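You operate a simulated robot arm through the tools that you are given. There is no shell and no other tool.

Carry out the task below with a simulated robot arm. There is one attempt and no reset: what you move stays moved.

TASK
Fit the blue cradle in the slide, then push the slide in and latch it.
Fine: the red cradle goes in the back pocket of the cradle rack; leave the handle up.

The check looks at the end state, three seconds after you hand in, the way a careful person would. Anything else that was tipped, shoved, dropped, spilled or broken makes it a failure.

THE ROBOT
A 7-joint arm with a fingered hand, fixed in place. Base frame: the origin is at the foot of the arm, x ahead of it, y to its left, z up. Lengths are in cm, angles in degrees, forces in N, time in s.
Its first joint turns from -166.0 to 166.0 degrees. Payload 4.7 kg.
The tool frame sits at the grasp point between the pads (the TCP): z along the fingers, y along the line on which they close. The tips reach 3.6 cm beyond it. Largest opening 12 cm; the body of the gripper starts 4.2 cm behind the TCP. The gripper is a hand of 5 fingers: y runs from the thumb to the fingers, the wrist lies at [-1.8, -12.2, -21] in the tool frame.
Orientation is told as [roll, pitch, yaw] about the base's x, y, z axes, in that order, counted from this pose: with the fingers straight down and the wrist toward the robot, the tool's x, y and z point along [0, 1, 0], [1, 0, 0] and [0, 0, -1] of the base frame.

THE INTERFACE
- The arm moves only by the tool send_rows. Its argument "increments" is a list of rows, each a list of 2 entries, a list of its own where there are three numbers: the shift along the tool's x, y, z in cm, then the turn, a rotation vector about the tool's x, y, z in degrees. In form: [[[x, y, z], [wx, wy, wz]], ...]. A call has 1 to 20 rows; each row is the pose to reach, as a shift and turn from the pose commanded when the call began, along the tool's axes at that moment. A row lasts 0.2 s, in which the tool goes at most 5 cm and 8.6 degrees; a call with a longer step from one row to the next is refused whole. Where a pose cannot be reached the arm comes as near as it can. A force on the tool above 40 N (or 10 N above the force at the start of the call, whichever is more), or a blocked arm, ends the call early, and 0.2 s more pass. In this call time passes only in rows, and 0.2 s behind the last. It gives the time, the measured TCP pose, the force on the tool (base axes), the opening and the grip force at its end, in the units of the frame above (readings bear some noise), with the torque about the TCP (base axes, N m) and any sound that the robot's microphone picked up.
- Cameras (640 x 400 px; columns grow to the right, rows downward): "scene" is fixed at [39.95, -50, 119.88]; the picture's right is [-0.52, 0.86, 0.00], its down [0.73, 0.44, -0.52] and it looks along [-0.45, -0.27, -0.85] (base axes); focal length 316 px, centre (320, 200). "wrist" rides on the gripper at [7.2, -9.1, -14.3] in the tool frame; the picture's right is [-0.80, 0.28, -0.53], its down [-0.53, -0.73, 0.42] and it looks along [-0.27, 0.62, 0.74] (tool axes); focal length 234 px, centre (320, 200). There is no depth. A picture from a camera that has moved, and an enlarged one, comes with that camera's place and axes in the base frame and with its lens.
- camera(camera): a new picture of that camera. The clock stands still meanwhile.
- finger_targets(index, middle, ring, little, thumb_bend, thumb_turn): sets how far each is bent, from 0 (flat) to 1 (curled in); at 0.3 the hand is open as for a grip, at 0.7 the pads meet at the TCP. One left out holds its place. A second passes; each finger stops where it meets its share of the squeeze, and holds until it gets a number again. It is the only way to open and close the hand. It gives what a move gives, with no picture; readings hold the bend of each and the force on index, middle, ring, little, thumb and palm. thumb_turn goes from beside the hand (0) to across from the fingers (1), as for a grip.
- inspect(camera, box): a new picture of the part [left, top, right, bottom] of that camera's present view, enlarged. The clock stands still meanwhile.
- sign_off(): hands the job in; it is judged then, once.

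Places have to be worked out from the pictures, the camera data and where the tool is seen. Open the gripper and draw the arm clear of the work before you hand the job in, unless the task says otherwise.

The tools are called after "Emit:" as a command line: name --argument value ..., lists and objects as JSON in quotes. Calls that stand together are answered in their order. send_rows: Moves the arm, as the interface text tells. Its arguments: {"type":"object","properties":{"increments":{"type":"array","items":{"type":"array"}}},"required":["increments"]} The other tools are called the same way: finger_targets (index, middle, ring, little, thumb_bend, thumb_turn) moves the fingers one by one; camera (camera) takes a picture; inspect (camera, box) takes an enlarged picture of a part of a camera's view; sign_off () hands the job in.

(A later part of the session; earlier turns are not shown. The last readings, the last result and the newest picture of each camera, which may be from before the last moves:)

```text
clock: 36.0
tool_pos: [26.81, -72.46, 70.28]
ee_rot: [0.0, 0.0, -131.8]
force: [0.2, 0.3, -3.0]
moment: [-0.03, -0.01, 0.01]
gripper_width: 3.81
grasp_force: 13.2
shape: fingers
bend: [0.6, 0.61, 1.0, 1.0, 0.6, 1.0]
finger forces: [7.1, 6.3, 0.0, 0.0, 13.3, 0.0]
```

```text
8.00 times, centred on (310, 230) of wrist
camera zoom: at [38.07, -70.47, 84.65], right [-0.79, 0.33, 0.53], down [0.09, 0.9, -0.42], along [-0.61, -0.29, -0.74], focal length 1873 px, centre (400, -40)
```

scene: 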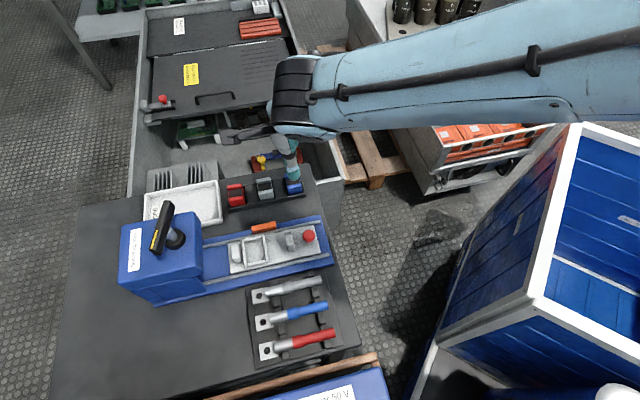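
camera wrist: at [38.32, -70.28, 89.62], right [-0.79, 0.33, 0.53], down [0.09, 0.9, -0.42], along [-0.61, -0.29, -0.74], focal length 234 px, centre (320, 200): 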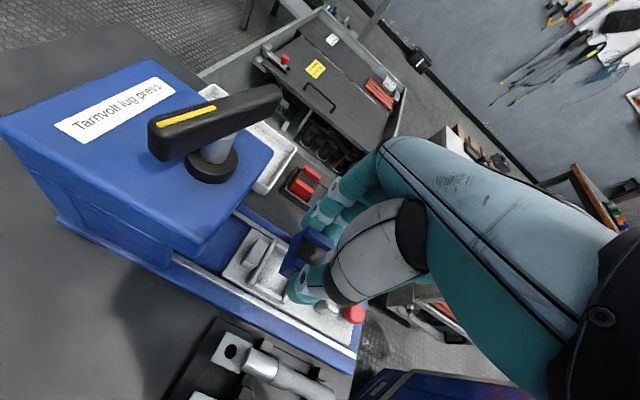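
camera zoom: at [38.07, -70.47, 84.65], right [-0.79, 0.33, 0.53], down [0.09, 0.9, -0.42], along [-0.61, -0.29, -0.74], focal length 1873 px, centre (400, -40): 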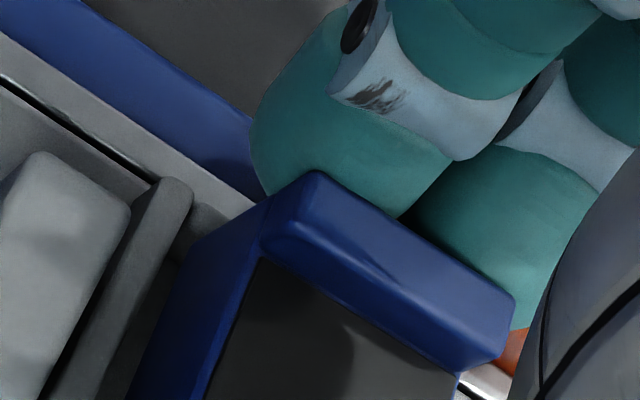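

Gaps to the ridges look even at the near corner; I check the turn of the cradle against the ridge with stronger zooms.

Emit:
inspect --camera "wrist" --box '[276, 222, 316, 262]'

Emit:
inspect --camera "wrist" --box '[272, 244, 302, 274]'

Emit:
inspect --camera "wrist" --box '[290, 212, 320, 242]'

```text
10.00 times, centred on (296, 242) of wrist
camera zoom: at [38.07, -70.47, 84.65], right [-0.79, 0.33, 0.53], down [0.09, 0.9, -0.42], along [-0.61, -0.29, -0.74], focal length 2342 px, centre (560, -220)
```

zoom: 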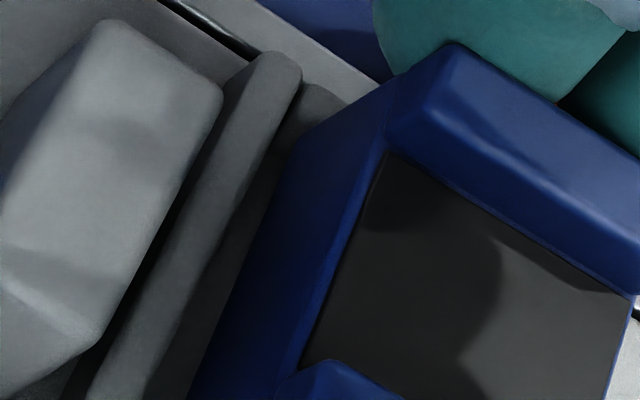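

```text
13.33 times, centred on (287, 259) of wrist
camera zoom: at [38.07, -70.47, 84.65], right [-0.79, 0.33, 0.53], down [0.09, 0.9, -0.42], along [-0.61, -0.29, -0.74], focal length 3122 px, centre (760, -587)
```

zoom: 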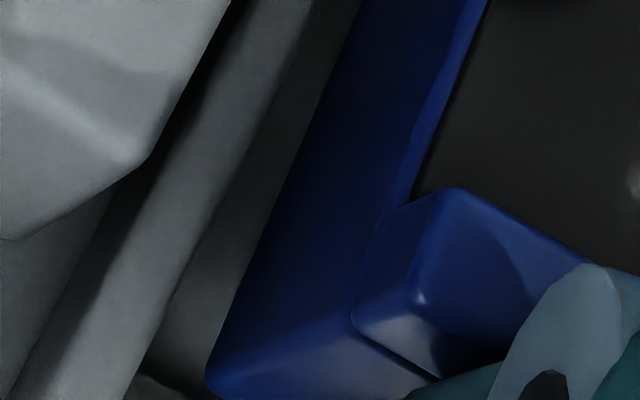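

```text
13.33 times, centred on (305, 227) of wrist
camera zoom: at [38.07, -70.47, 84.65], right [-0.79, 0.33, 0.53], down [0.09, 0.9, -0.42], along [-0.61, -0.29, -0.74], focal length 3122 px, centre (520, -160)
```

zoom: 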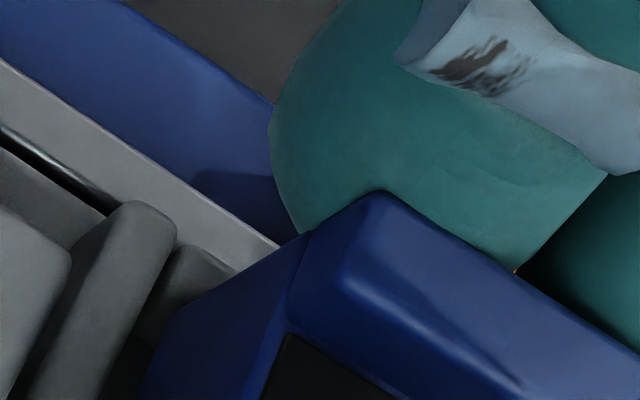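

The cradle is turned about −2° relative to the ridge, so I give back 1.5° and lower in small steps with force checks.

Emit:
send_rows --increments '[[[-0.02, 0, 0.1], [0, 0, 1.5]], [[-0.02, 0, 0.35], [0, 0, 1.5]], [[-0.02, 0, 0.6], [0, 0, 1.5]]]'

Emit:
inspect --camera "wrist" --box '[265, 210, 345, 290]'

Emit:
inspect --camera "wrist" --box '[276, 212, 326, 262]'

```text
clock: 36.8
tool_pos: [26.67, -72.33, 69.62]
ee_rot: [0.1, 0.1, -133.3]
force: [-0.3, 0.0, -1.5]
moment: [-0.01, 0.0, 0.01]
gripper_width: 3.82
grasp_force: 13.4
shape: fingers
bend: [0.6, 0.61, 1.0, 1.0, 0.6, 1.0]
finger forces: [7.0, 6.3, 0.1, 0.1, 13.4, 0.0]
```

```text
5.00 times, centred on (305, 250) of wrist
camera zoom: at [38.02, -70.76, 84.02], right [-0.78, 0.35, 0.53], down [0.12, 0.9, -0.42], along [-0.62, -0.27, -0.74], focal length 1171 px, centre (395, -50)
```

zoom: 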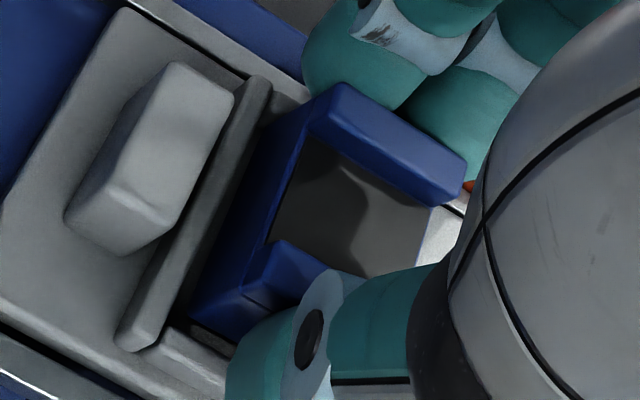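

```text
8.00 times, centred on (301, 237) of wrist
camera zoom: at [38.02, -70.76, 84.02], right [-0.78, 0.35, 0.53], down [0.12, 0.9, -0.42], along [-0.62, -0.27, -0.74], focal length 1873 px, centre (472, -96)
```

zoom: 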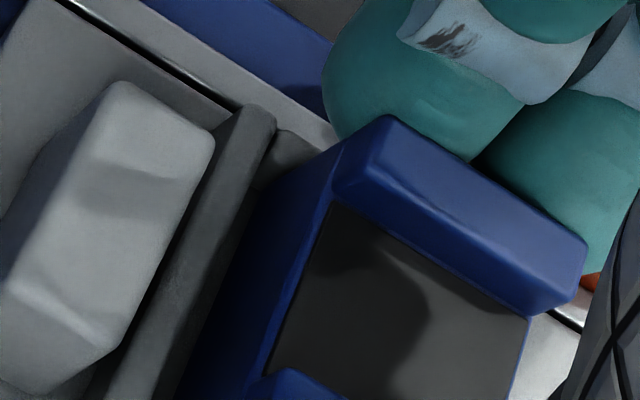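

No contact yet, and the cradle appears parallel inside the ridges. I continue lowering.

Emit:
send_rows --increments '[[[0, 0, 0.15], [0, 0, 0]], [[0, 0, 0.3], [0, 0, 0]]]'

```text
clock: 37.4
tool_pos: [26.72, -72.43, 69.38]
ee_rot: [0.0, 0.1, -133.3]
force: [-0.7, 0.0, -2.2]
moment: [0.03, -0.02, -0.04]
gripper_width: 3.85
grasp_force: 13.9
shape: fingers
bend: [0.6, 0.61, 1.0, 1.0, 0.6, 1.0]
finger forces: [7.1, 6.4, 0.1, 0.0, 13.3, 0.0]
```

Emit:
send_rows --increments '[[[0, 0, 0.15], [0, 0, 0]], [[0, 0, 0.3], [0, 0, 0]]]'

Emit:
inspect --camera "wrist" --box '[265, 210, 345, 290]'

```text
clock: 38.0
tool_pos: [26.73, -72.32, 69.27]
ee_rot: [0.1, -0.1, -133.3]
force: [-1.0, -1.3, 4.2]
moment: [-0.02, 0.02, -0.02]
gripper_width: 3.82
grasp_force: 14.3
shape: fingers
bend: [0.6, 0.61, 1.0, 1.0, 0.6, 1.0]
finger forces: [7.0, 7.3, 0.0, 0.0, 13.6, 0.0]
```

```text
5.00 times, centred on (305, 250) of wrist
camera zoom: at [38.17, -70.72, 83.57], right [-0.78, 0.35, 0.52], down [0.12, 0.9, -0.43], along [-0.62, -0.27, -0.74], focal length 1171 px, centre (395, -50)
```

zoom: 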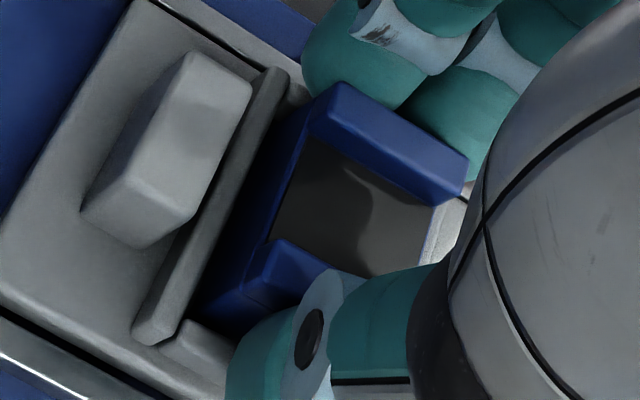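

Contact at the expected seat height, and the ridges now hide the cradle's lower edge: it's in the pocket. I open the fingers slightly.

Emit:
finger_targets --index 0.555 --middle 0.555 --thumb_bend 0.555

Emit:
inspect --camera "wrist" --box '[265, 210, 345, 290]'

```text
clock: 39.0
tool_pos: [26.79, -72.32, 69.12]
ee_rot: [0.0, 0.0, -133.3]
force: [0.9, -0.3, -0.3]
moment: [0.01, 0.02, 0.0]
gripper_width: 4.74
grasp_force: 0.1
shape: fingers
bend: [0.55, 0.55, 1.0, 1.0, 0.55, 1.0]
finger forces: [0.1, 0.1, 0.0, 0.0, 0.0, 0.1]
```

```text
5.00 times, centred on (305, 250) of wrist
camera zoom: at [38.17, -70.69, 83.45], right [-0.78, 0.35, 0.53], down [0.12, 0.9, -0.42], along [-0.62, -0.27, -0.74], focal length 1171 px, centre (395, -50)
```

zoom: 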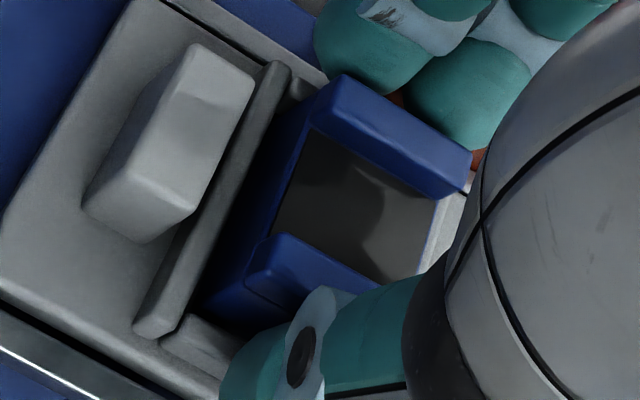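

Released cleanly. I raise the hand and check the seating.

Emit:
send_rows --increments '[[[0, 0, -0.4], [0, 0, 0]], [[0, 0, -0.9], [0, 0, 0]], [[0, 0, -2], [0, 0, 0]], [[0, 0, -4], [0, 0, 0]], [[0, 0, -7], [0, 0, 0]]]'

Emit:
inspect --camera "wrist" --box '[240, 225, 320, 305]'

Emit:
camera --camera "wrist"

```text
clock: 40.2
tool_pos: [26.75, -72.56, 76.02]
ee_rot: [0.1, 0.0, -133.3]
force: [-0.4, -0.8, 0.5]
moment: [-0.01, -0.04, 0.01]
gripper_width: 4.75
grasp_force: 0.0
shape: fingers
bend: [0.55, 0.55, 1.0, 1.0, 0.55, 1.0]
finger forces: [0.1, 0.0, 0.0, 0.0, 0.1, 0.0]
```

```text
5.00 times, centred on (280, 265) of wrist
camera zoom: at [38.12, -70.94, 90.43], right [-0.78, 0.35, 0.53], down [0.12, 0.9, -0.42], along [-0.62, -0.27, -0.74], focal length 1171 px, centre (520, -125)
```

zoom: 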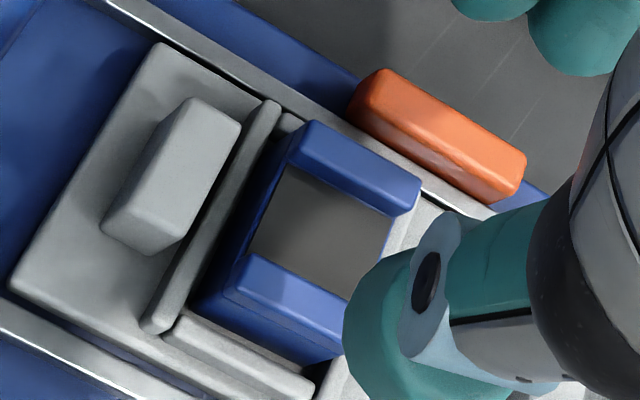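

```text
taken
camera wrist: at [38.12, -70.94, 90.43], right [-0.78, 0.35, 0.53], down [0.12, 0.9, -0.42], along [-0.62, -0.27, -0.74], focal length 234 px, centre (320, 200)
```

wrist: 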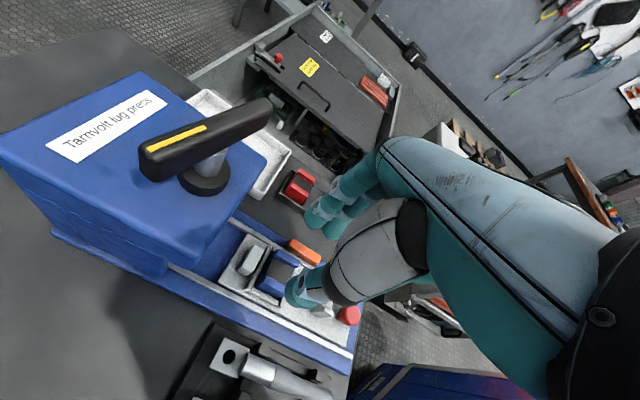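

The blue cradle sits flat within all four ridges. Next I make a closed pinch, move back beyond the red knob (centre ≈ u 59.3, v −32.5) to push the slide in with the side of the index finger.

Emit:
finger_targets --index 0.7 --middle 0.7 --thumb_bend 0.68

Emit:
send_rows --increments '[[[-3.6, -0.25, -1], [0, 0, 0.5]], [[-7.3, -0.5, -1], [0, 0, 1]], [[-11, -0.77, -1], [0, 0, 1.7]], [[-14.58, -1.03, -1], [0, 0, 1.7]]]'

Emit:
camera --camera "wrist"

Emit:
inspect --camera "wrist" --box '[200, 180, 360, 340]'

Emit:
camera --camera "scene"

```text
clock: 41.2
tool_pos: [26.85, -72.53, 76.19]
ee_rot: [0.0, 0.0, -133.2]
force: [0.3, -0.3, -0.6]
moment: [-0.02, 0.02, -0.01]
gripper_width: 0.76
grasp_force: 0.1
shape: fingers
bend: [0.7, 0.7, 1.0, 1.0, 0.68, 1.0]
finger forces: [0.0, 0.1, 0.0, 0.1, 0.0, 0.1]
```

```text
clock: 42.2
tool_pos: [16.94, -61.54, 76.88]
ee_rot: [0.0, 0.0, -135.1]
force: [-0.9, -0.3, -0.4]
moment: [-0.01, -0.02, -0.05]
gripper_width: 0.75
grasp_force: 0.1
shape: fingers
bend: [0.7, 0.7, 1.0, 1.0, 0.68, 1.0]
finger forces: [0.0, 0.1, 0.0, 0.0, 0.1, 0.0]
```

```text
taken
camera wrist: at [28.36, -60.25, 91.29], right [-0.77, 0.37, 0.53], down [0.14, 0.89, -0.42], along [-0.63, -0.25, -0.74], focal length 234 px, centre (320, 200)
```

wrist: 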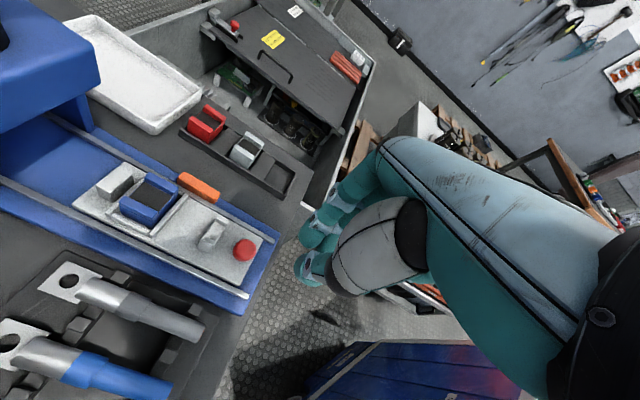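

```text
2.50 times, centred on (280, 260) of wrist
camera zoom: at [28.36, -60.25, 91.29], right [-0.77, 0.37, 0.53], down [0.14, 0.89, -0.42], along [-0.63, -0.25, -0.74], focal length 585 px, centre (420, 50)
```

zoom: 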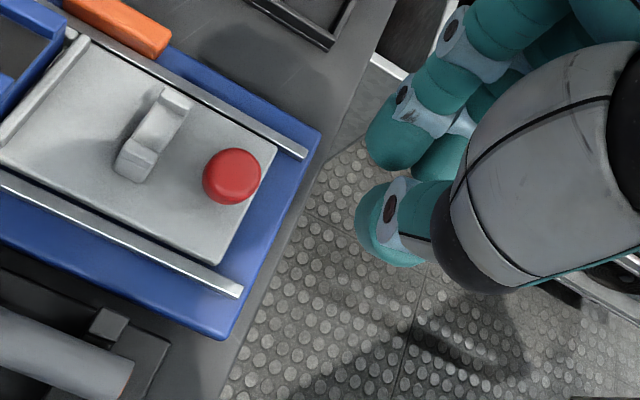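

```text
taken
```

scene: 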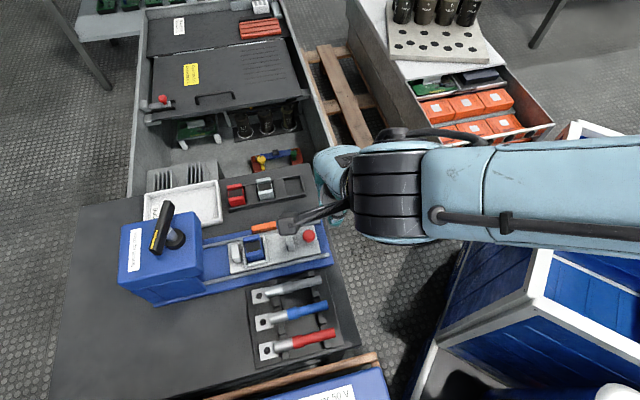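

The knob is at tool (3.9, 0.5), so there is about 1.2 cm of room. I lower beside it to z≈68 and look.

Emit:
send_rows --increments '[[[0, -0.1, 3], [0, 0, 0]], [[0, -0.2, 6], [0, 0, 0]], [[0, -0.2, 7.8], [0, 0, 0]], [[0, -0.2, 8.9], [0, 0, 0]]]'

Emit:
inspect --camera "wrist" --box '[230, 170, 390, 330]'

Emit:
inspect --camera "scene" --box '[220, 170, 380, 290]'

```text
clock: 43.2
tool_pos: [17.05, -61.32, 68.23]
ee_rot: [0.0, 0.0, -135.0]
force: [-0.2, -1.1, 0.2]
moment: [-0.01, 0.0, -0.01]
gripper_width: 0.75
grasp_force: 0.0
shape: fingers
bend: [0.7, 0.7, 1.0, 1.0, 0.68, 1.0]
finger forces: [0.1, 0.1, 0.1, 0.0, 0.0, 0.0]
```

```text
2.50 times, centred on (310, 250) of wrist
camera zoom: at [28.46, -60.18, 82.61], right [-0.77, 0.37, 0.53], down [0.14, 0.89, -0.42], along [-0.63, -0.25, -0.74], focal length 585 px, centre (345, 75)
```

zoom: 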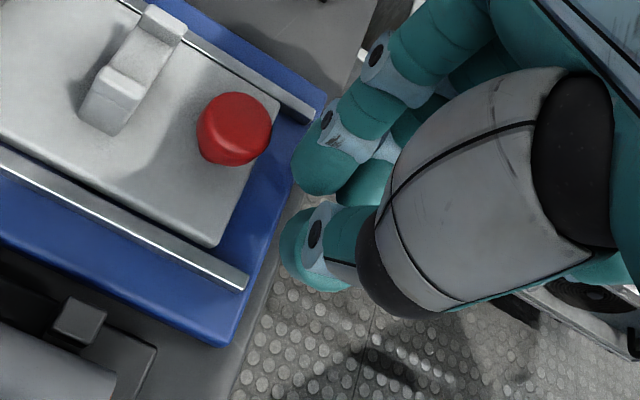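

```text
3.33 times, centred on (300, 230) of scene
camera zoom: at [39.95, -50.0, 119.88], right [-0.52, 0.86, 0.0], down [0.73, 0.44, -0.52], along [-0.45, -0.27, -0.85], focal length 1054 px, centre (387, 100)
```

zoom: 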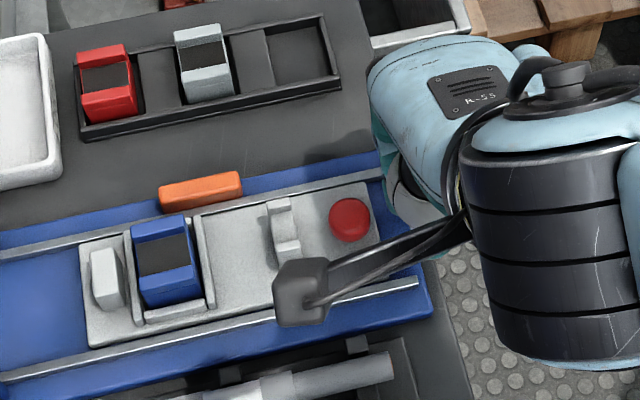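

The index fingertip is beside the knob at the right height. I push along the slide direction, first 3 cm, watching force and sound.

Emit:
send_rows --increments '[[[0.6, 0, 0], [0, 0, 0]], [[1.1, 0, 0], [0, 0, 0]], [[1.5, 0, 0], [0, 0, 0]], [[2.0, 0, 0], [0, 0, 0]], [[2.5, 0, 0], [0, 0, 0]], [[3.0, 0, 0], [0, 0, 0]]]'

Emit:
inspect --camera "wrist" --box '[230, 170, 390, 330]'

Emit:
inspect --camera "scene" --box '[200, 170, 360, 290]'

```text
clock: 44.6
tool_pos: [19.07, -63.49, 68.26]
ee_rot: [0.0, 0.0, -134.9]
force: [-0.3, 0.2, -0.3]
moment: [-0.01, -0.01, 0.01]
gripper_width: 0.73
grasp_force: 0.6
shape: fingers
bend: [0.7, 0.7, 1.0, 1.0, 0.68, 1.0]
finger forces: [0.5, 0.1, 0.1, 0.0, 0.0, 0.0]
```

```text
2.50 times, centred on (310, 250) of wrist
camera zoom: at [30.55, -62.26, 82.63], right [-0.77, 0.37, 0.52], down [0.14, 0.89, -0.42], along [-0.63, -0.25, -0.74], focal length 585 px, centre (345, 75)
```

zoom: 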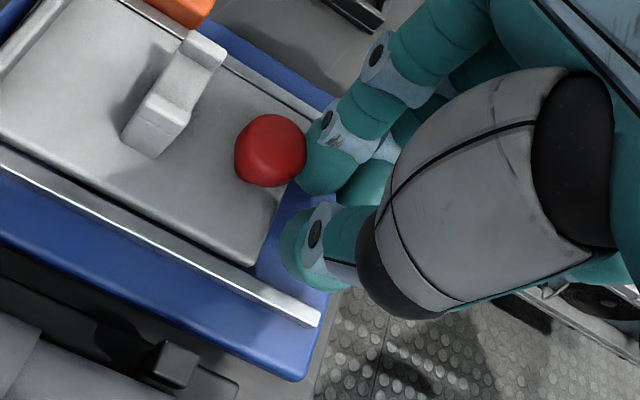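

```text
3.33 times, centred on (280, 230) of scene
camera zoom: at [39.95, -50.0, 119.88], right [-0.52, 0.86, 0.0], down [0.73, 0.44, -0.52], along [-0.45, -0.27, -0.85], focal length 1054 px, centre (453, 100)
```

zoom: 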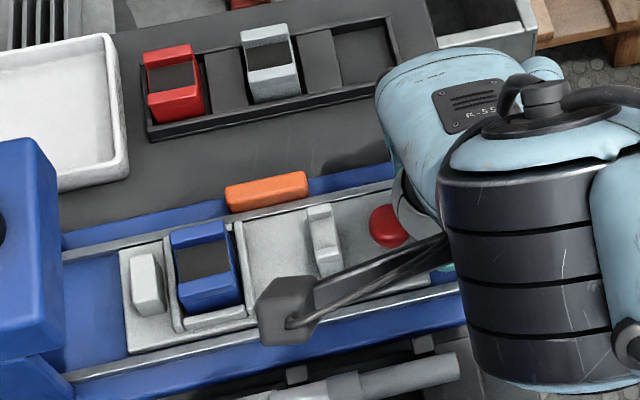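

The finger is on the knob and the slide glides easily. I keep pushing 5 cm more.

Emit:
send_rows --increments '[[[0.5, 0, 0], [0, 0, 0]], [[1.0, 0, 0], [0, 0, 0]], [[1.5, 0, 0], [0, 0, 0]], [[2.0, 0, 0], [0, 0, 0]], [[2.5, 0, 0], [0, 0, 0]], [[3.0, 0, 0], [0, 0, 0]], [[3.5, 0, 0], [0, 0, 0]], [[4.0, 0, 0], [0, 0, 0]], [[4.5, 0, 0], [0, 0, 0]], [[5.0, 0, 0], [0, 0, 0]]]'

Emit:
inspect --camera "wrist" --box '[200, 170, 360, 330]'

Emit:
inspect --camera "scene" --box '[180, 170, 340, 290]'

```text
clock: 46.8
tool_pos: [22.51, -67.2, 68.23]
ee_rot: [0.0, 0.0, -135.0]
force: [0.9, -0.8, -0.1]
moment: [0.0, 0.0, 0.02]
gripper_width: 0.7
grasp_force: 0.2
shape: fingers
bend: [0.7, 0.7, 1.0, 1.0, 0.68, 1.0]
finger forces: [0.4, 0.1, 0.0, 0.0, 0.0, 0.0]
```

```text
2.50 times, centred on (280, 250) of wrist
camera zoom: at [34.01, -65.81, 82.58], right [-0.77, 0.37, 0.53], down [0.14, 0.89, -0.42], along [-0.63, -0.25, -0.74], focal length 585 px, centre (420, 75)
```

zoom: 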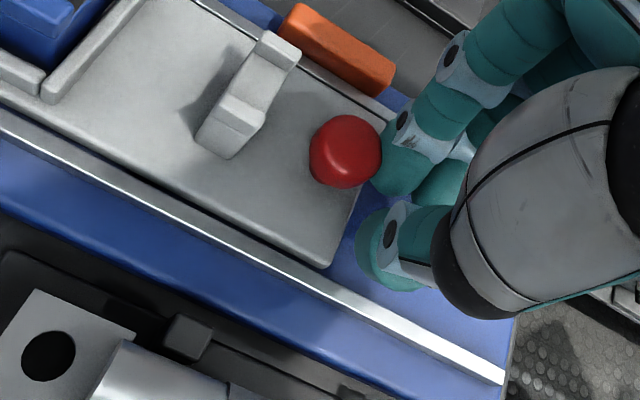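

```text
3.33 times, centred on (260, 230) of scene
camera zoom: at [39.95, -50.0, 119.88], right [-0.52, 0.86, 0.0], down [0.73, 0.44, -0.52], along [-0.45, -0.27, -0.85], focal length 1054 px, centre (520, 100)
```

zoom: 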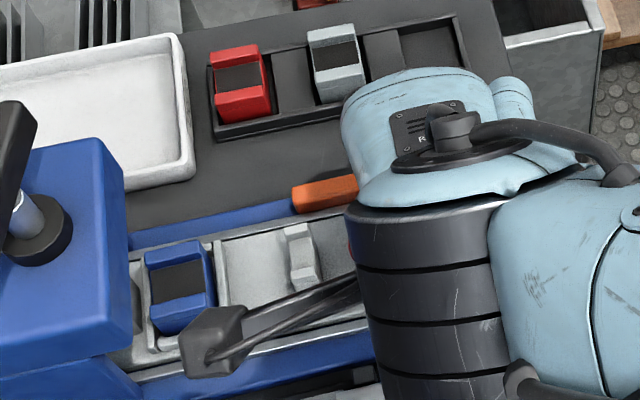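

Slide moved about 6.5 cm, force tiny. I continue pushing 4 cm more.

Emit:
send_rows --increments '[[[0.5, 0, 0], [0, 0, 0]], [[1.0, 0, 0], [0, 0, 0]], [[1.5, 0, 0], [0, 0, 0]], [[2.0, 0, 0], [0, 0, 0]], [[2.5, 0, 0], [0, 0, 0]], [[3.0, 0, 0], [0, 0, 0]], [[3.4, 0, 0], [0, 0, 0]], [[3.8, 0, 0], [0, 0, 0]]]'

Emit:
inspect --camera "wrist" --box '[200, 170, 360, 330]'

Emit:
camera --camera "scene"

```text
clock: 48.6
tool_pos: [25.37, -69.88, 68.12]
ee_rot: [0.0, 0.2, -135.0]
force: [-0.1, 0.4, 0.0]
moment: [0.05, 0.02, -0.02]
gripper_width: 0.73
grasp_force: 0.1
shape: fingers
bend: [0.7, 0.7, 1.0, 1.0, 0.68, 1.0]
finger forces: [0.7, 0.1, 0.0, 0.1, 0.1, 0.1]
```

```text
2.50 times, centred on (280, 250) of wrist
camera zoom: at [36.77, -68.58, 82.47], right [-0.77, 0.37, 0.53], down [0.14, 0.89, -0.42], along [-0.63, -0.25, -0.74], focal length 585 px, centre (420, 75)
```

zoom: 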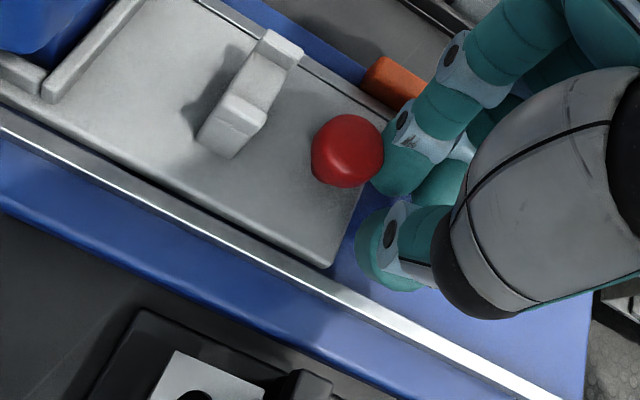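

```text
taken
```

scene: 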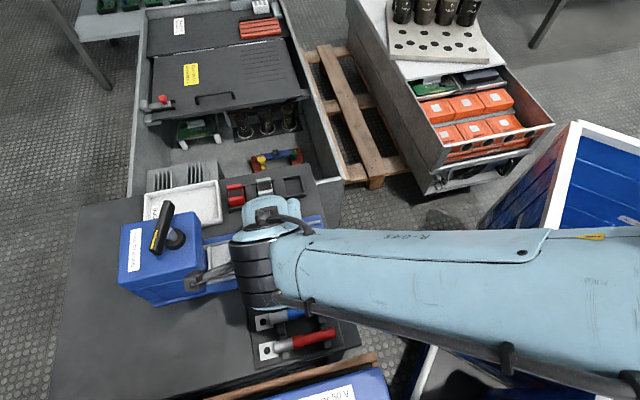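

About 10.4 cm in. I continue in smaller portions until it reaches the stop.

Emit:
send_rows --increments '[[[0.3, 0, 0], [0, 0, 0]], [[0.6, 0, 0], [0, 0, 0]], [[0.9, 0, 0], [0, 0, 0]], [[1.2, 0, 0], [0, 0, 0]], [[1.5, 0, 0], [0, 0, 0]]]'

Emit:
inspect --camera "wrist" --box '[200, 170, 360, 330]'

```text
clock: 49.7
tool_pos: [25.76, -70.32, 67.87]
ee_rot: [-0.6, 0.1, -135.3]
force: [-19.1, 13.7, 8.8]
moment: [0.23, 0.45, -0.21]
gripper_width: 0.67
grasp_force: 10.9
shape: fingers
bend: [0.7, 0.7, 1.0, 1.0, 0.68, 1.0]
finger forces: [23.0, 0.1, 0.0, 0.1, 0.0, 0.0]
stopped in row 5: the force on the tool passed its limit at 43 N (the readings are from after the stop); the commanded pose is now the measured one
```

```text
2.50 times, centred on (280, 250) of wrist
camera zoom: at [37.27, -69.24, 82.26], right [-0.76, 0.37, 0.53], down [0.14, 0.9, -0.42], along [-0.63, -0.24, -0.74], focal length 585 px, centre (420, 75)
```

zoom: 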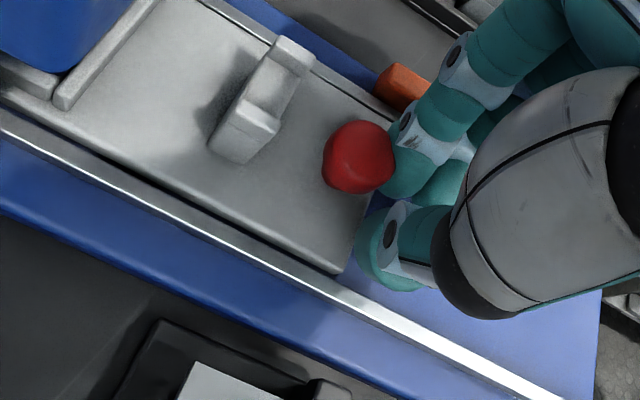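

The slide hit a firm stop (43 N) after about 11 cm of travel. I back off a little to release the force, then lift away to inspect.

Emit:
send_rows --increments '[[[-0.5, 0, 0], [0, 0, 0]], [[-1.2, 0, 0], [0, 0, 0]], [[-2.2, 0, -0.5], [0, 0, 0]], [[-3.2, 0, -2], [0, 0, 0]]]'

Emit:
inspect --camera "wrist" --box '[160, 140, 360, 340]'

Emit:
camera --camera "wrist"

```text
clock: 50.7
tool_pos: [23.8, -68.13, 69.99]
ee_rot: [-0.5, 0.1, -135.1]
force: [0.6, 0.3, 0.3]
moment: [-0.02, 0.01, -0.02]
gripper_width: 0.74
grasp_force: 0.0
shape: fingers
bend: [0.7, 0.7, 1.0, 1.0, 0.68, 1.0]
finger forces: [0.0, 0.1, 0.1, 0.0, 0.1, 0.1]
```

```text
2.00 times, centred on (260, 240) of wrist
camera zoom: at [35.31, -67.02, 84.3], right [-0.76, 0.37, 0.53], down [0.14, 0.9, -0.42], along [-0.63, -0.24, -0.74], focal length 468 px, centre (440, 120)
```

zoom: 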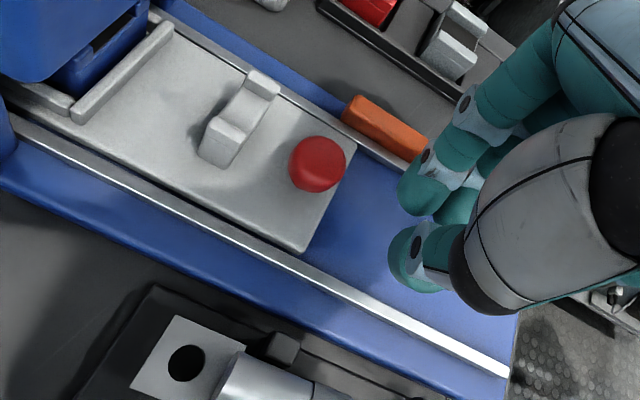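

```text
taken
camera wrist: at [35.31, -67.02, 84.3], right [-0.76, 0.37, 0.53], down [0.14, 0.9, -0.42], along [-0.63, -0.24, -0.74], focal length 234 px, centre (320, 200)
```

wrist: 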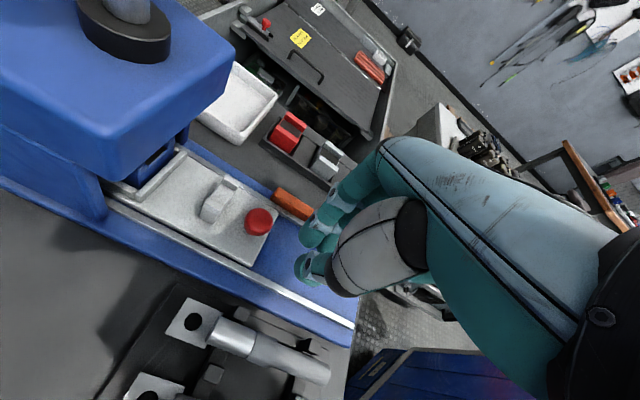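

The slide's outer end is at u≈68.6 while the orange bar spans u≈65.3–70, and the ram axis is near u≈82 with the cradle at ≈80.7. I withdraw upward and outward for a clear scene view before deciding if it is fully in.

Emit:
send_rows --increments '[[[-1, 0, -4], [0, 0, 0]], [[-3, 0, -8], [0, 0, 0]], [[-6, 0, -11], [0, 0, 0]], [[-9, 0, -14], [0, 0, 0]], [[-12, 0, -16], [0, 0, 0]], [[-15, 0, -16], [0, 0, 0]]]'

Emit:
camera --camera "scene"

Emit:
inspect --camera "scene" --box '[180, 190, 340, 310]'

Emit:
inspect --camera "scene" --box '[190, 210, 290, 270]'

```text
clock: 52.1
tool_pos: [13.07, -57.61, 86.27]
ee_rot: [-0.5, 0.1, -135.1]
force: [0.1, 0.0, -0.8]
moment: [-0.03, 0.0, 0.02]
gripper_width: 0.77
grasp_force: 0.1
shape: fingers
bend: [0.7, 0.7, 1.0, 1.0, 0.68, 1.0]
finger forces: [0.0, 0.0, 0.1, 0.1, 0.0, 0.0]
```

```text
taken
```

scene: 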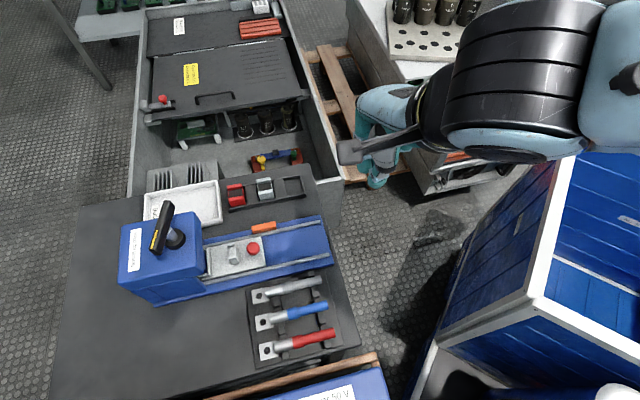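

```text
3.33 times, centred on (260, 250) of scene
camera zoom: at [39.95, -50.0, 119.88], right [-0.52, 0.86, 0.0], down [0.73, 0.44, -0.52], along [-0.45, -0.27, -0.85], focal length 1054 px, centre (520, 33)
```

zoom: 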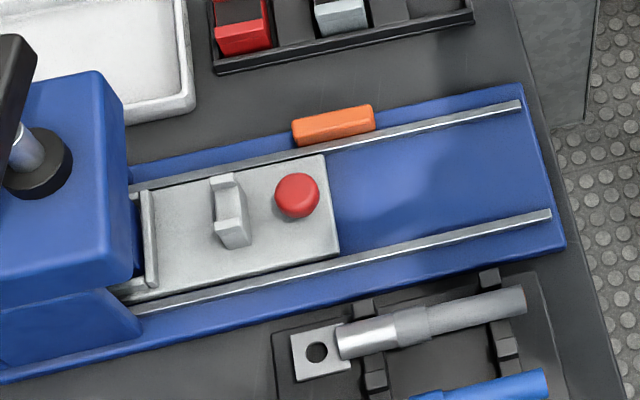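

```text
6.40 times, centred on (240, 240) of scene
camera zoom: at [39.95, -50.0, 119.88], right [-0.52, 0.86, 0.0], down [0.73, 0.44, -0.52], along [-0.45, -0.27, -0.85], focal length 2024 px, centre (832, -56)
```

zoom: 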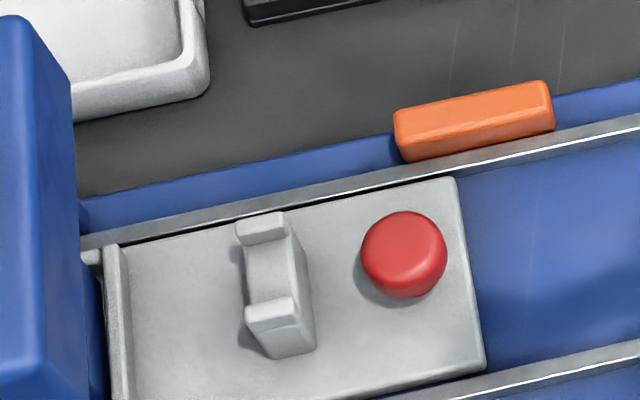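

The slide is against its end stop, its outer end beside the orange bar. I zoom on the orange latch to see how it moves.

Emit:
inspect --camera "scene" --box '[245, 215, 285, 240]'

Emit:
camera --camera "wrist"

Emit:
inspect --camera "wrist" --box '[160, 160, 280, 280]'

```text
16.00 times, centred on (265, 228) of scene
camera zoom: at [39.95, -50.0, 119.88], right [-0.52, 0.86, 0.0], down [0.73, 0.44, -0.52], along [-0.45, -0.27, -0.85], focal length 5059 px, centre (1200, -240)
```

zoom: 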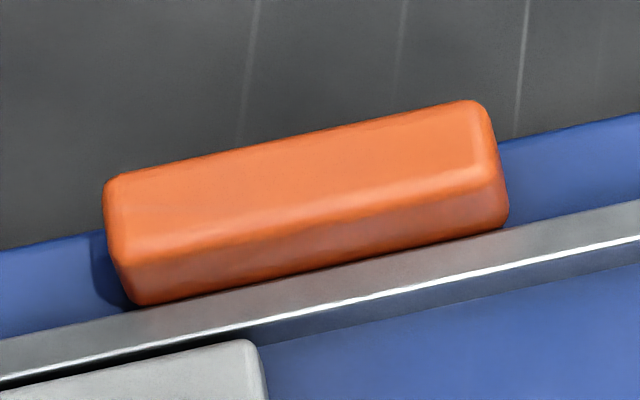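

```text
taken
camera wrist: at [24.62, -56.39, 100.58], right [-0.76, 0.37, 0.53], down [0.14, 0.9, -0.42], along [-0.63, -0.24, -0.74], focal length 234 px, centre (320, 200)
```

wrist: 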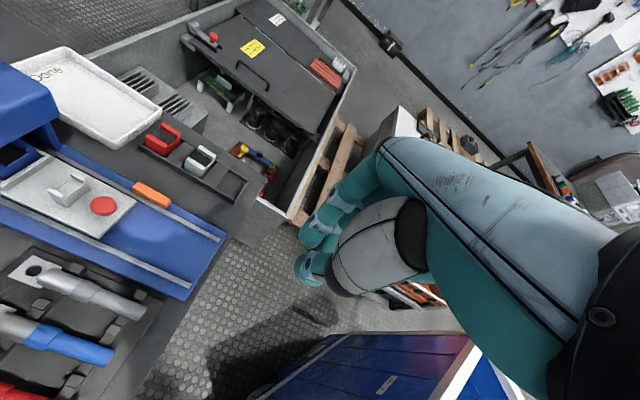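

```text
3.33 times, centred on (220, 220) of wrist
camera zoom: at [24.62, -56.39, 100.58], right [-0.76, 0.37, 0.53], down [0.14, 0.9, -0.42], along [-0.63, -0.24, -0.74], focal length 781 px, centre (653, 133)
```

zoom: 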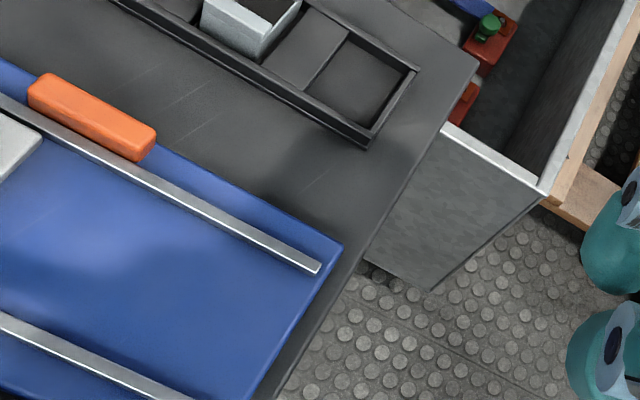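

The bar's middle (u≈67.4) lies 1 cm outside the slide's end, so it works like a turn-button: its outer end should swing inward across the rail behind the slide. I shape a single extended index finger and go above the bar's outer end.

Emit:
finger_targets --index 0.5 --middle 1.0 --thumb_bend 0.7

Emit:
send_rows --increments '[[[3.7, 0.9, 0], [0, 0, 0]], [[7.5, 1.8, 2], [0, 0, 0]], [[11.2, 2.7, 5], [0, 0, 0]], [[14.9, 3.7, 8], [0, 0, 0]], [[14.9, 3.7, 11], [0, 0, 0]], [[14.9, 3.7, 13], [0, 0, 0]]]'

Emit:
camera --camera "wrist"

Emit:
inspect --camera "wrist" --box '[220, 150, 380, 310]'

```text
clock: 53.1
tool_pos: [13.19, -57.61, 86.19]
ee_rot: [-0.5, 0.0, -135.3]
force: [0.0, 0.8, 0.6]
moment: [-0.01, 0.0, 0.02]
gripper_width: 3.37
grasp_force: 0.0
shape: fingers
bend: [0.5, 1.0, 1.0, 1.0, 0.7, 1.0]
finger forces: [0.0, 0.0, 0.1, 0.1, 0.0, 0.0]
```

```text
clock: 54.5
tool_pos: [21.05, -70.82, 73.22]
ee_rot: [-0.4, 0.1, -135.3]
force: [0.0, -0.2, 0.2]
moment: [0.05, -0.02, -0.01]
gripper_width: 3.33
grasp_force: 0.1
shape: fingers
bend: [0.5, 1.0, 1.0, 1.0, 0.7, 1.0]
finger forces: [0.0, 0.0, 0.1, 0.0, 0.0, 0.0]
```

```text
taken
camera wrist: at [32.51, -69.7, 87.5], right [-0.76, 0.37, 0.53], down [0.14, 0.9, -0.42], along [-0.63, -0.24, -0.74], focal length 234 px, centre (320, 200)
```

wrist: 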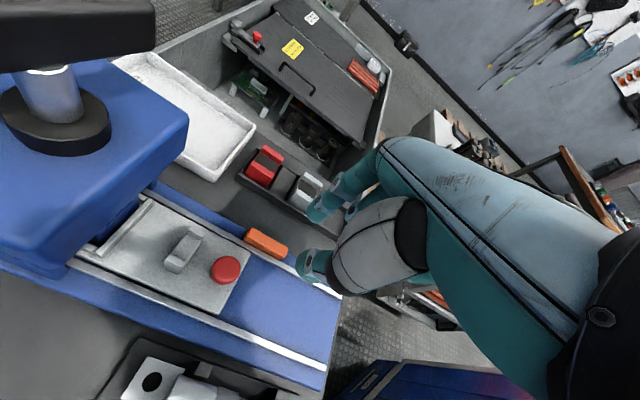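

```text
2.50 times, centred on (300, 230) of wrist
camera zoom: at [32.51, -69.7, 87.5], right [-0.76, 0.37, 0.53], down [0.14, 0.9, -0.42], along [-0.63, -0.24, -0.74], focal length 585 px, centre (370, 125)
```

zoom: 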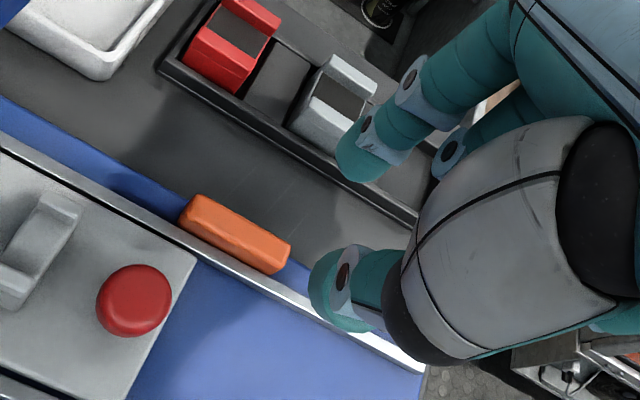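

Index tip is about 1.4 cm beyond the bar's far side. I lower it beside the bar's outer end to z≈68.

Emit:
send_rows --increments '[[[0.2, 0, 1.5], [0, 0, 0]], [[0.4, 0, 3], [0, 0, 0]], [[0.4, 0, 4.3], [0, 0, 0]], [[0.4, 0, 5.2], [0, 0, 0]]]'

Emit:
inspect --camera "wrist" --box '[240, 160, 380, 300]'

Emit:
inspect --camera "scene" --box '[220, 180, 320, 260]'

```text
clock: 55.5
tool_pos: [21.16, -71.06, 67.72]
ee_rot: [-0.4, 0.1, -135.2]
force: [-0.4, -1.2, -1.0]
moment: [0.0, 0.03, 0.02]
gripper_width: 3.33
grasp_force: 0.1
shape: fingers
bend: [0.5, 1.0, 1.0, 1.0, 0.7, 1.0]
finger forces: [0.0, 0.1, 0.1, 0.1, 0.1, 0.0]
```

```text
2.86 times, centred on (310, 230) of wrist
camera zoom: at [32.69, -69.93, 82.04], right [-0.76, 0.37, 0.53], down [0.14, 0.9, -0.42], along [-0.63, -0.24, -0.74], focal length 669 px, centre (349, 114)
```

zoom: 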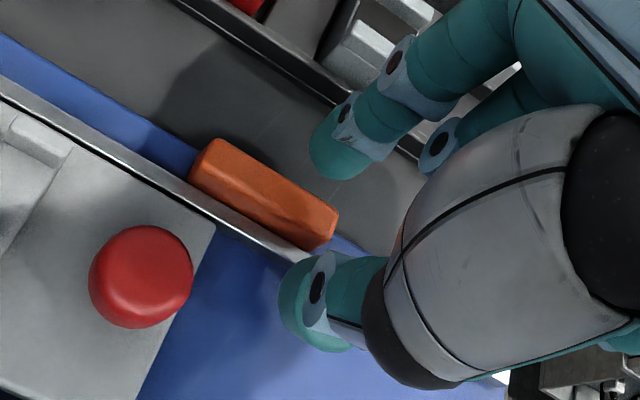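

```text
5.00 times, centred on (270, 220) of scene
camera zoom: at [39.95, -50.0, 119.88], right [-0.52, 0.86, 0.0], down [0.73, 0.44, -0.52], along [-0.45, -0.27, -0.85], focal length 1581 px, centre (570, 100)
```

zoom: 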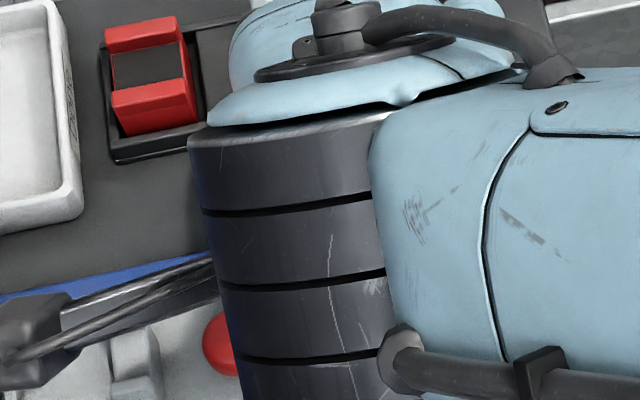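

The index hangs about 1.7 cm beyond the bar's far face near its outer end. I pull it gently toward the slide (−y), checking the finger force.

Emit:
send_rows --increments '[[[0, -0.5, 0], [0, 0, 0]], [[0, -1.0, 0], [0, 0, 0]], [[0, -1.4, 0], [0, 0, 0]], [[0, -1.7, 0], [0, 0, 0]], [[0, -2.0, 0], [0, 0, 0]]]'

Emit:
inspect --camera "wrist" --box '[240, 160, 380, 300]'

```text
clock: 56.7
tool_pos: [22.6, -69.74, 67.79]
ee_rot: [-0.5, 0.1, -135.2]
force: [-3.8, -0.5, 0.3]
moment: [-0.02, 0.11, -0.08]
gripper_width: 3.97
grasp_force: 2.4
shape: fingers
bend: [0.46, 1.0, 1.0, 1.0, 0.7, 1.0]
finger forces: [4.2, 0.0, 0.0, 0.0, 0.1, 0.0]
```

```text
2.86 times, centred on (310, 230) of wrist
camera zoom: at [34.14, -68.52, 82.05], right [-0.76, 0.37, 0.53], down [0.14, 0.9, -0.42], along [-0.63, -0.24, -0.74], focal length 669 px, centre (349, 114)
```

zoom: 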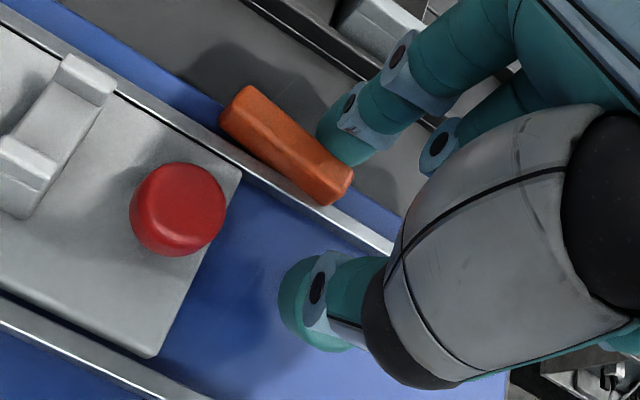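

The bar turned about 8° around its middle — it is indeed a turn-button. I follow an arc around its pivot to keep turning it, up to about 45°, then look.

Emit:
send_rows --increments '[[[-0.15, -0.3, -0.05], [0, 0, 0]], [[-0.32, -0.64, -0.1], [0, 0, 0]], [[-0.37, -0.9, -0.1], [0, 0, 0]], [[-0.41, -1.14, -0.1], [0, 0, 0]]]'

Emit:
inspect --camera "wrist" --box '[240, 160, 380, 300]'

```text
clock: 57.7
tool_pos: [23.15, -68.47, 67.94]
ee_rot: [-0.5, 0.1, -135.2]
force: [-3.3, -2.2, 0.1]
moment: [-0.07, 0.07, -0.07]
gripper_width: 3.92
grasp_force: 1.0
shape: fingers
bend: [0.46, 1.0, 1.0, 1.0, 0.7, 1.0]
finger forces: [2.5, 0.0, 0.0, 0.0, 0.1, 0.0]
```

```text
2.86 times, centred on (310, 230) of wrist
camera zoom: at [34.69, -67.35, 82.22], right [-0.76, 0.37, 0.53], down [0.14, 0.9, -0.42], along [-0.63, -0.24, -0.74], focal length 669 px, centre (349, 114)
```

zoom: 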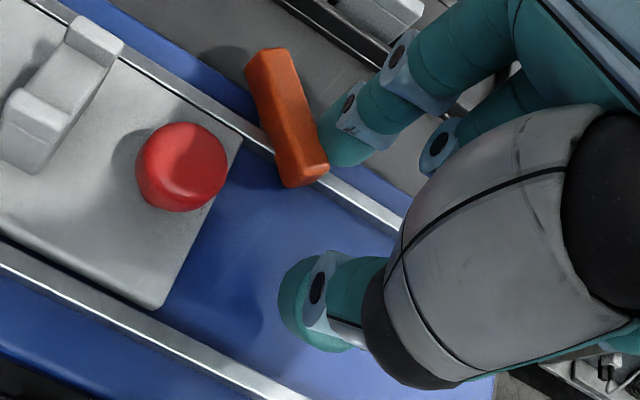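

It's turned to about 45°. I continue along the arc to about 75–90°.

Emit:
send_rows --increments '[[[0.03, -0.28, 0], [0, 0, 0]], [[0.07, -0.55, 0], [0, 0, 0]], [[0.15, -0.82, 0], [0, 0, 0]], [[0.27, -1.09, 0], [0, 0, 0]]]'

Emit:
inspect --camera "wrist" --box '[240, 160, 380, 300]'

```text
clock: 58.7
tool_pos: [24.16, -67.97, 67.89]
ee_rot: [-0.5, 0.1, -135.2]
force: [-1.8, 0.3, -0.5]
moment: [-0.03, 0.07, -0.1]
gripper_width: 3.71
grasp_force: 1.0
shape: fingers
bend: [0.48, 1.0, 1.0, 1.0, 0.7, 1.0]
finger forces: [2.0, 0.1, 0.0, 0.0, 0.0, 0.0]
```

```text
2.86 times, centred on (310, 230) of wrist
camera zoom: at [35.69, -66.71, 82.21], right [-0.76, 0.37, 0.53], down [0.14, 0.9, -0.42], along [-0.63, -0.24, -0.74], focal length 669 px, centre (349, 114)
```

zoom: 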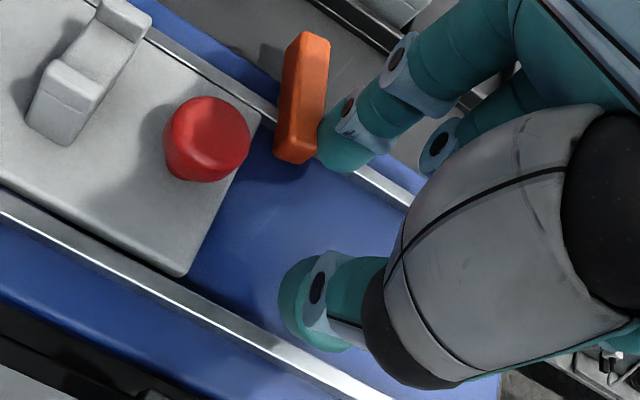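

About 77° now. I continue the last part, pushing toward the slide until it reaches its stop.

Emit:
send_rows --increments '[[[0.15, -0.2, 0], [0, 0, 0]], [[0.3, -0.4, 0], [0, 0, 0]], [[0.45, -0.5, 0], [0, 0, 0]]]'

Emit:
inspect --camera "wrist" --box '[240, 160, 380, 300]'

```text
clock: 59.5
tool_pos: [25.01, -67.75, 67.7]
ee_rot: [-0.5, 0.1, -135.2]
force: [-2.6, 0.7, 0.7]
moment: [0.04, 0.1, -0.13]
gripper_width: 3.62
grasp_force: 1.9
shape: fingers
bend: [0.48, 1.0, 1.0, 1.0, 0.7, 1.0]
finger forces: [2.7, 0.0, 0.0, 0.1, 0.0, 0.1]
```

```text
2.86 times, centred on (310, 230) of wrist
camera zoom: at [36.42, -66.72, 82.21], right [-0.76, 0.37, 0.53], down [0.14, 0.9, -0.42], along [-0.63, -0.24, -0.74], focal length 669 px, centre (349, 114)
```

zoom: 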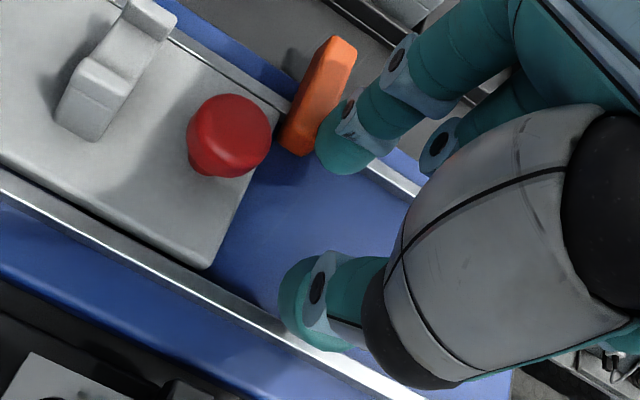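

The bar is now about square across, just behind the slide's end. I push a little further toward the slide to be sure that it is at its stop.

Emit:
send_rows --increments '[[[0.15, -0.05, 0], [0, 0, 0]], [[0.3, -0.1, 0], [0, 0, 0]], [[0.45, -0.1, 0], [0, 0, 0]]]'

Emit:
inspect --camera "wrist" --box '[240, 160, 380, 300]'

```text
clock: 60.3
tool_pos: [25.31, -68.06, 67.84]
ee_rot: [-0.5, 0.2, -135.2]
force: [-8.8, 7.0, 2.0]
moment: [0.15, 0.31, -0.46]
gripper_width: 3.61
grasp_force: 5.7
shape: fingers
bend: [0.48, 1.0, 1.0, 1.0, 0.7, 1.0]
finger forces: [11.4, 0.0, 0.0, 0.0, 0.0, 0.1]
```

```text
2.86 times, centred on (310, 230) of wrist
camera zoom: at [36.72, -66.94, 82.15], right [-0.76, 0.37, 0.53], down [0.14, 0.9, -0.42], along [-0.63, -0.24, -0.74], focal length 669 px, centre (349, 114)
```

zoom: 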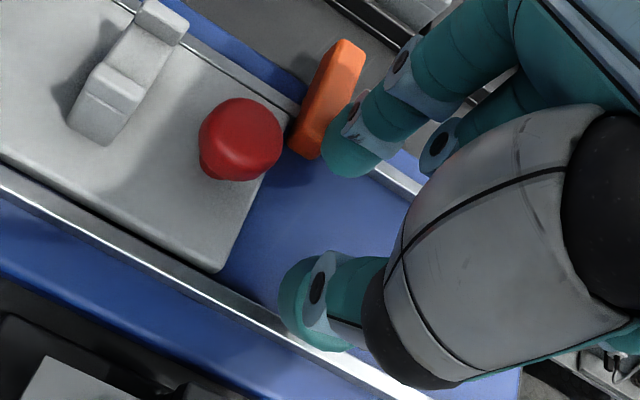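

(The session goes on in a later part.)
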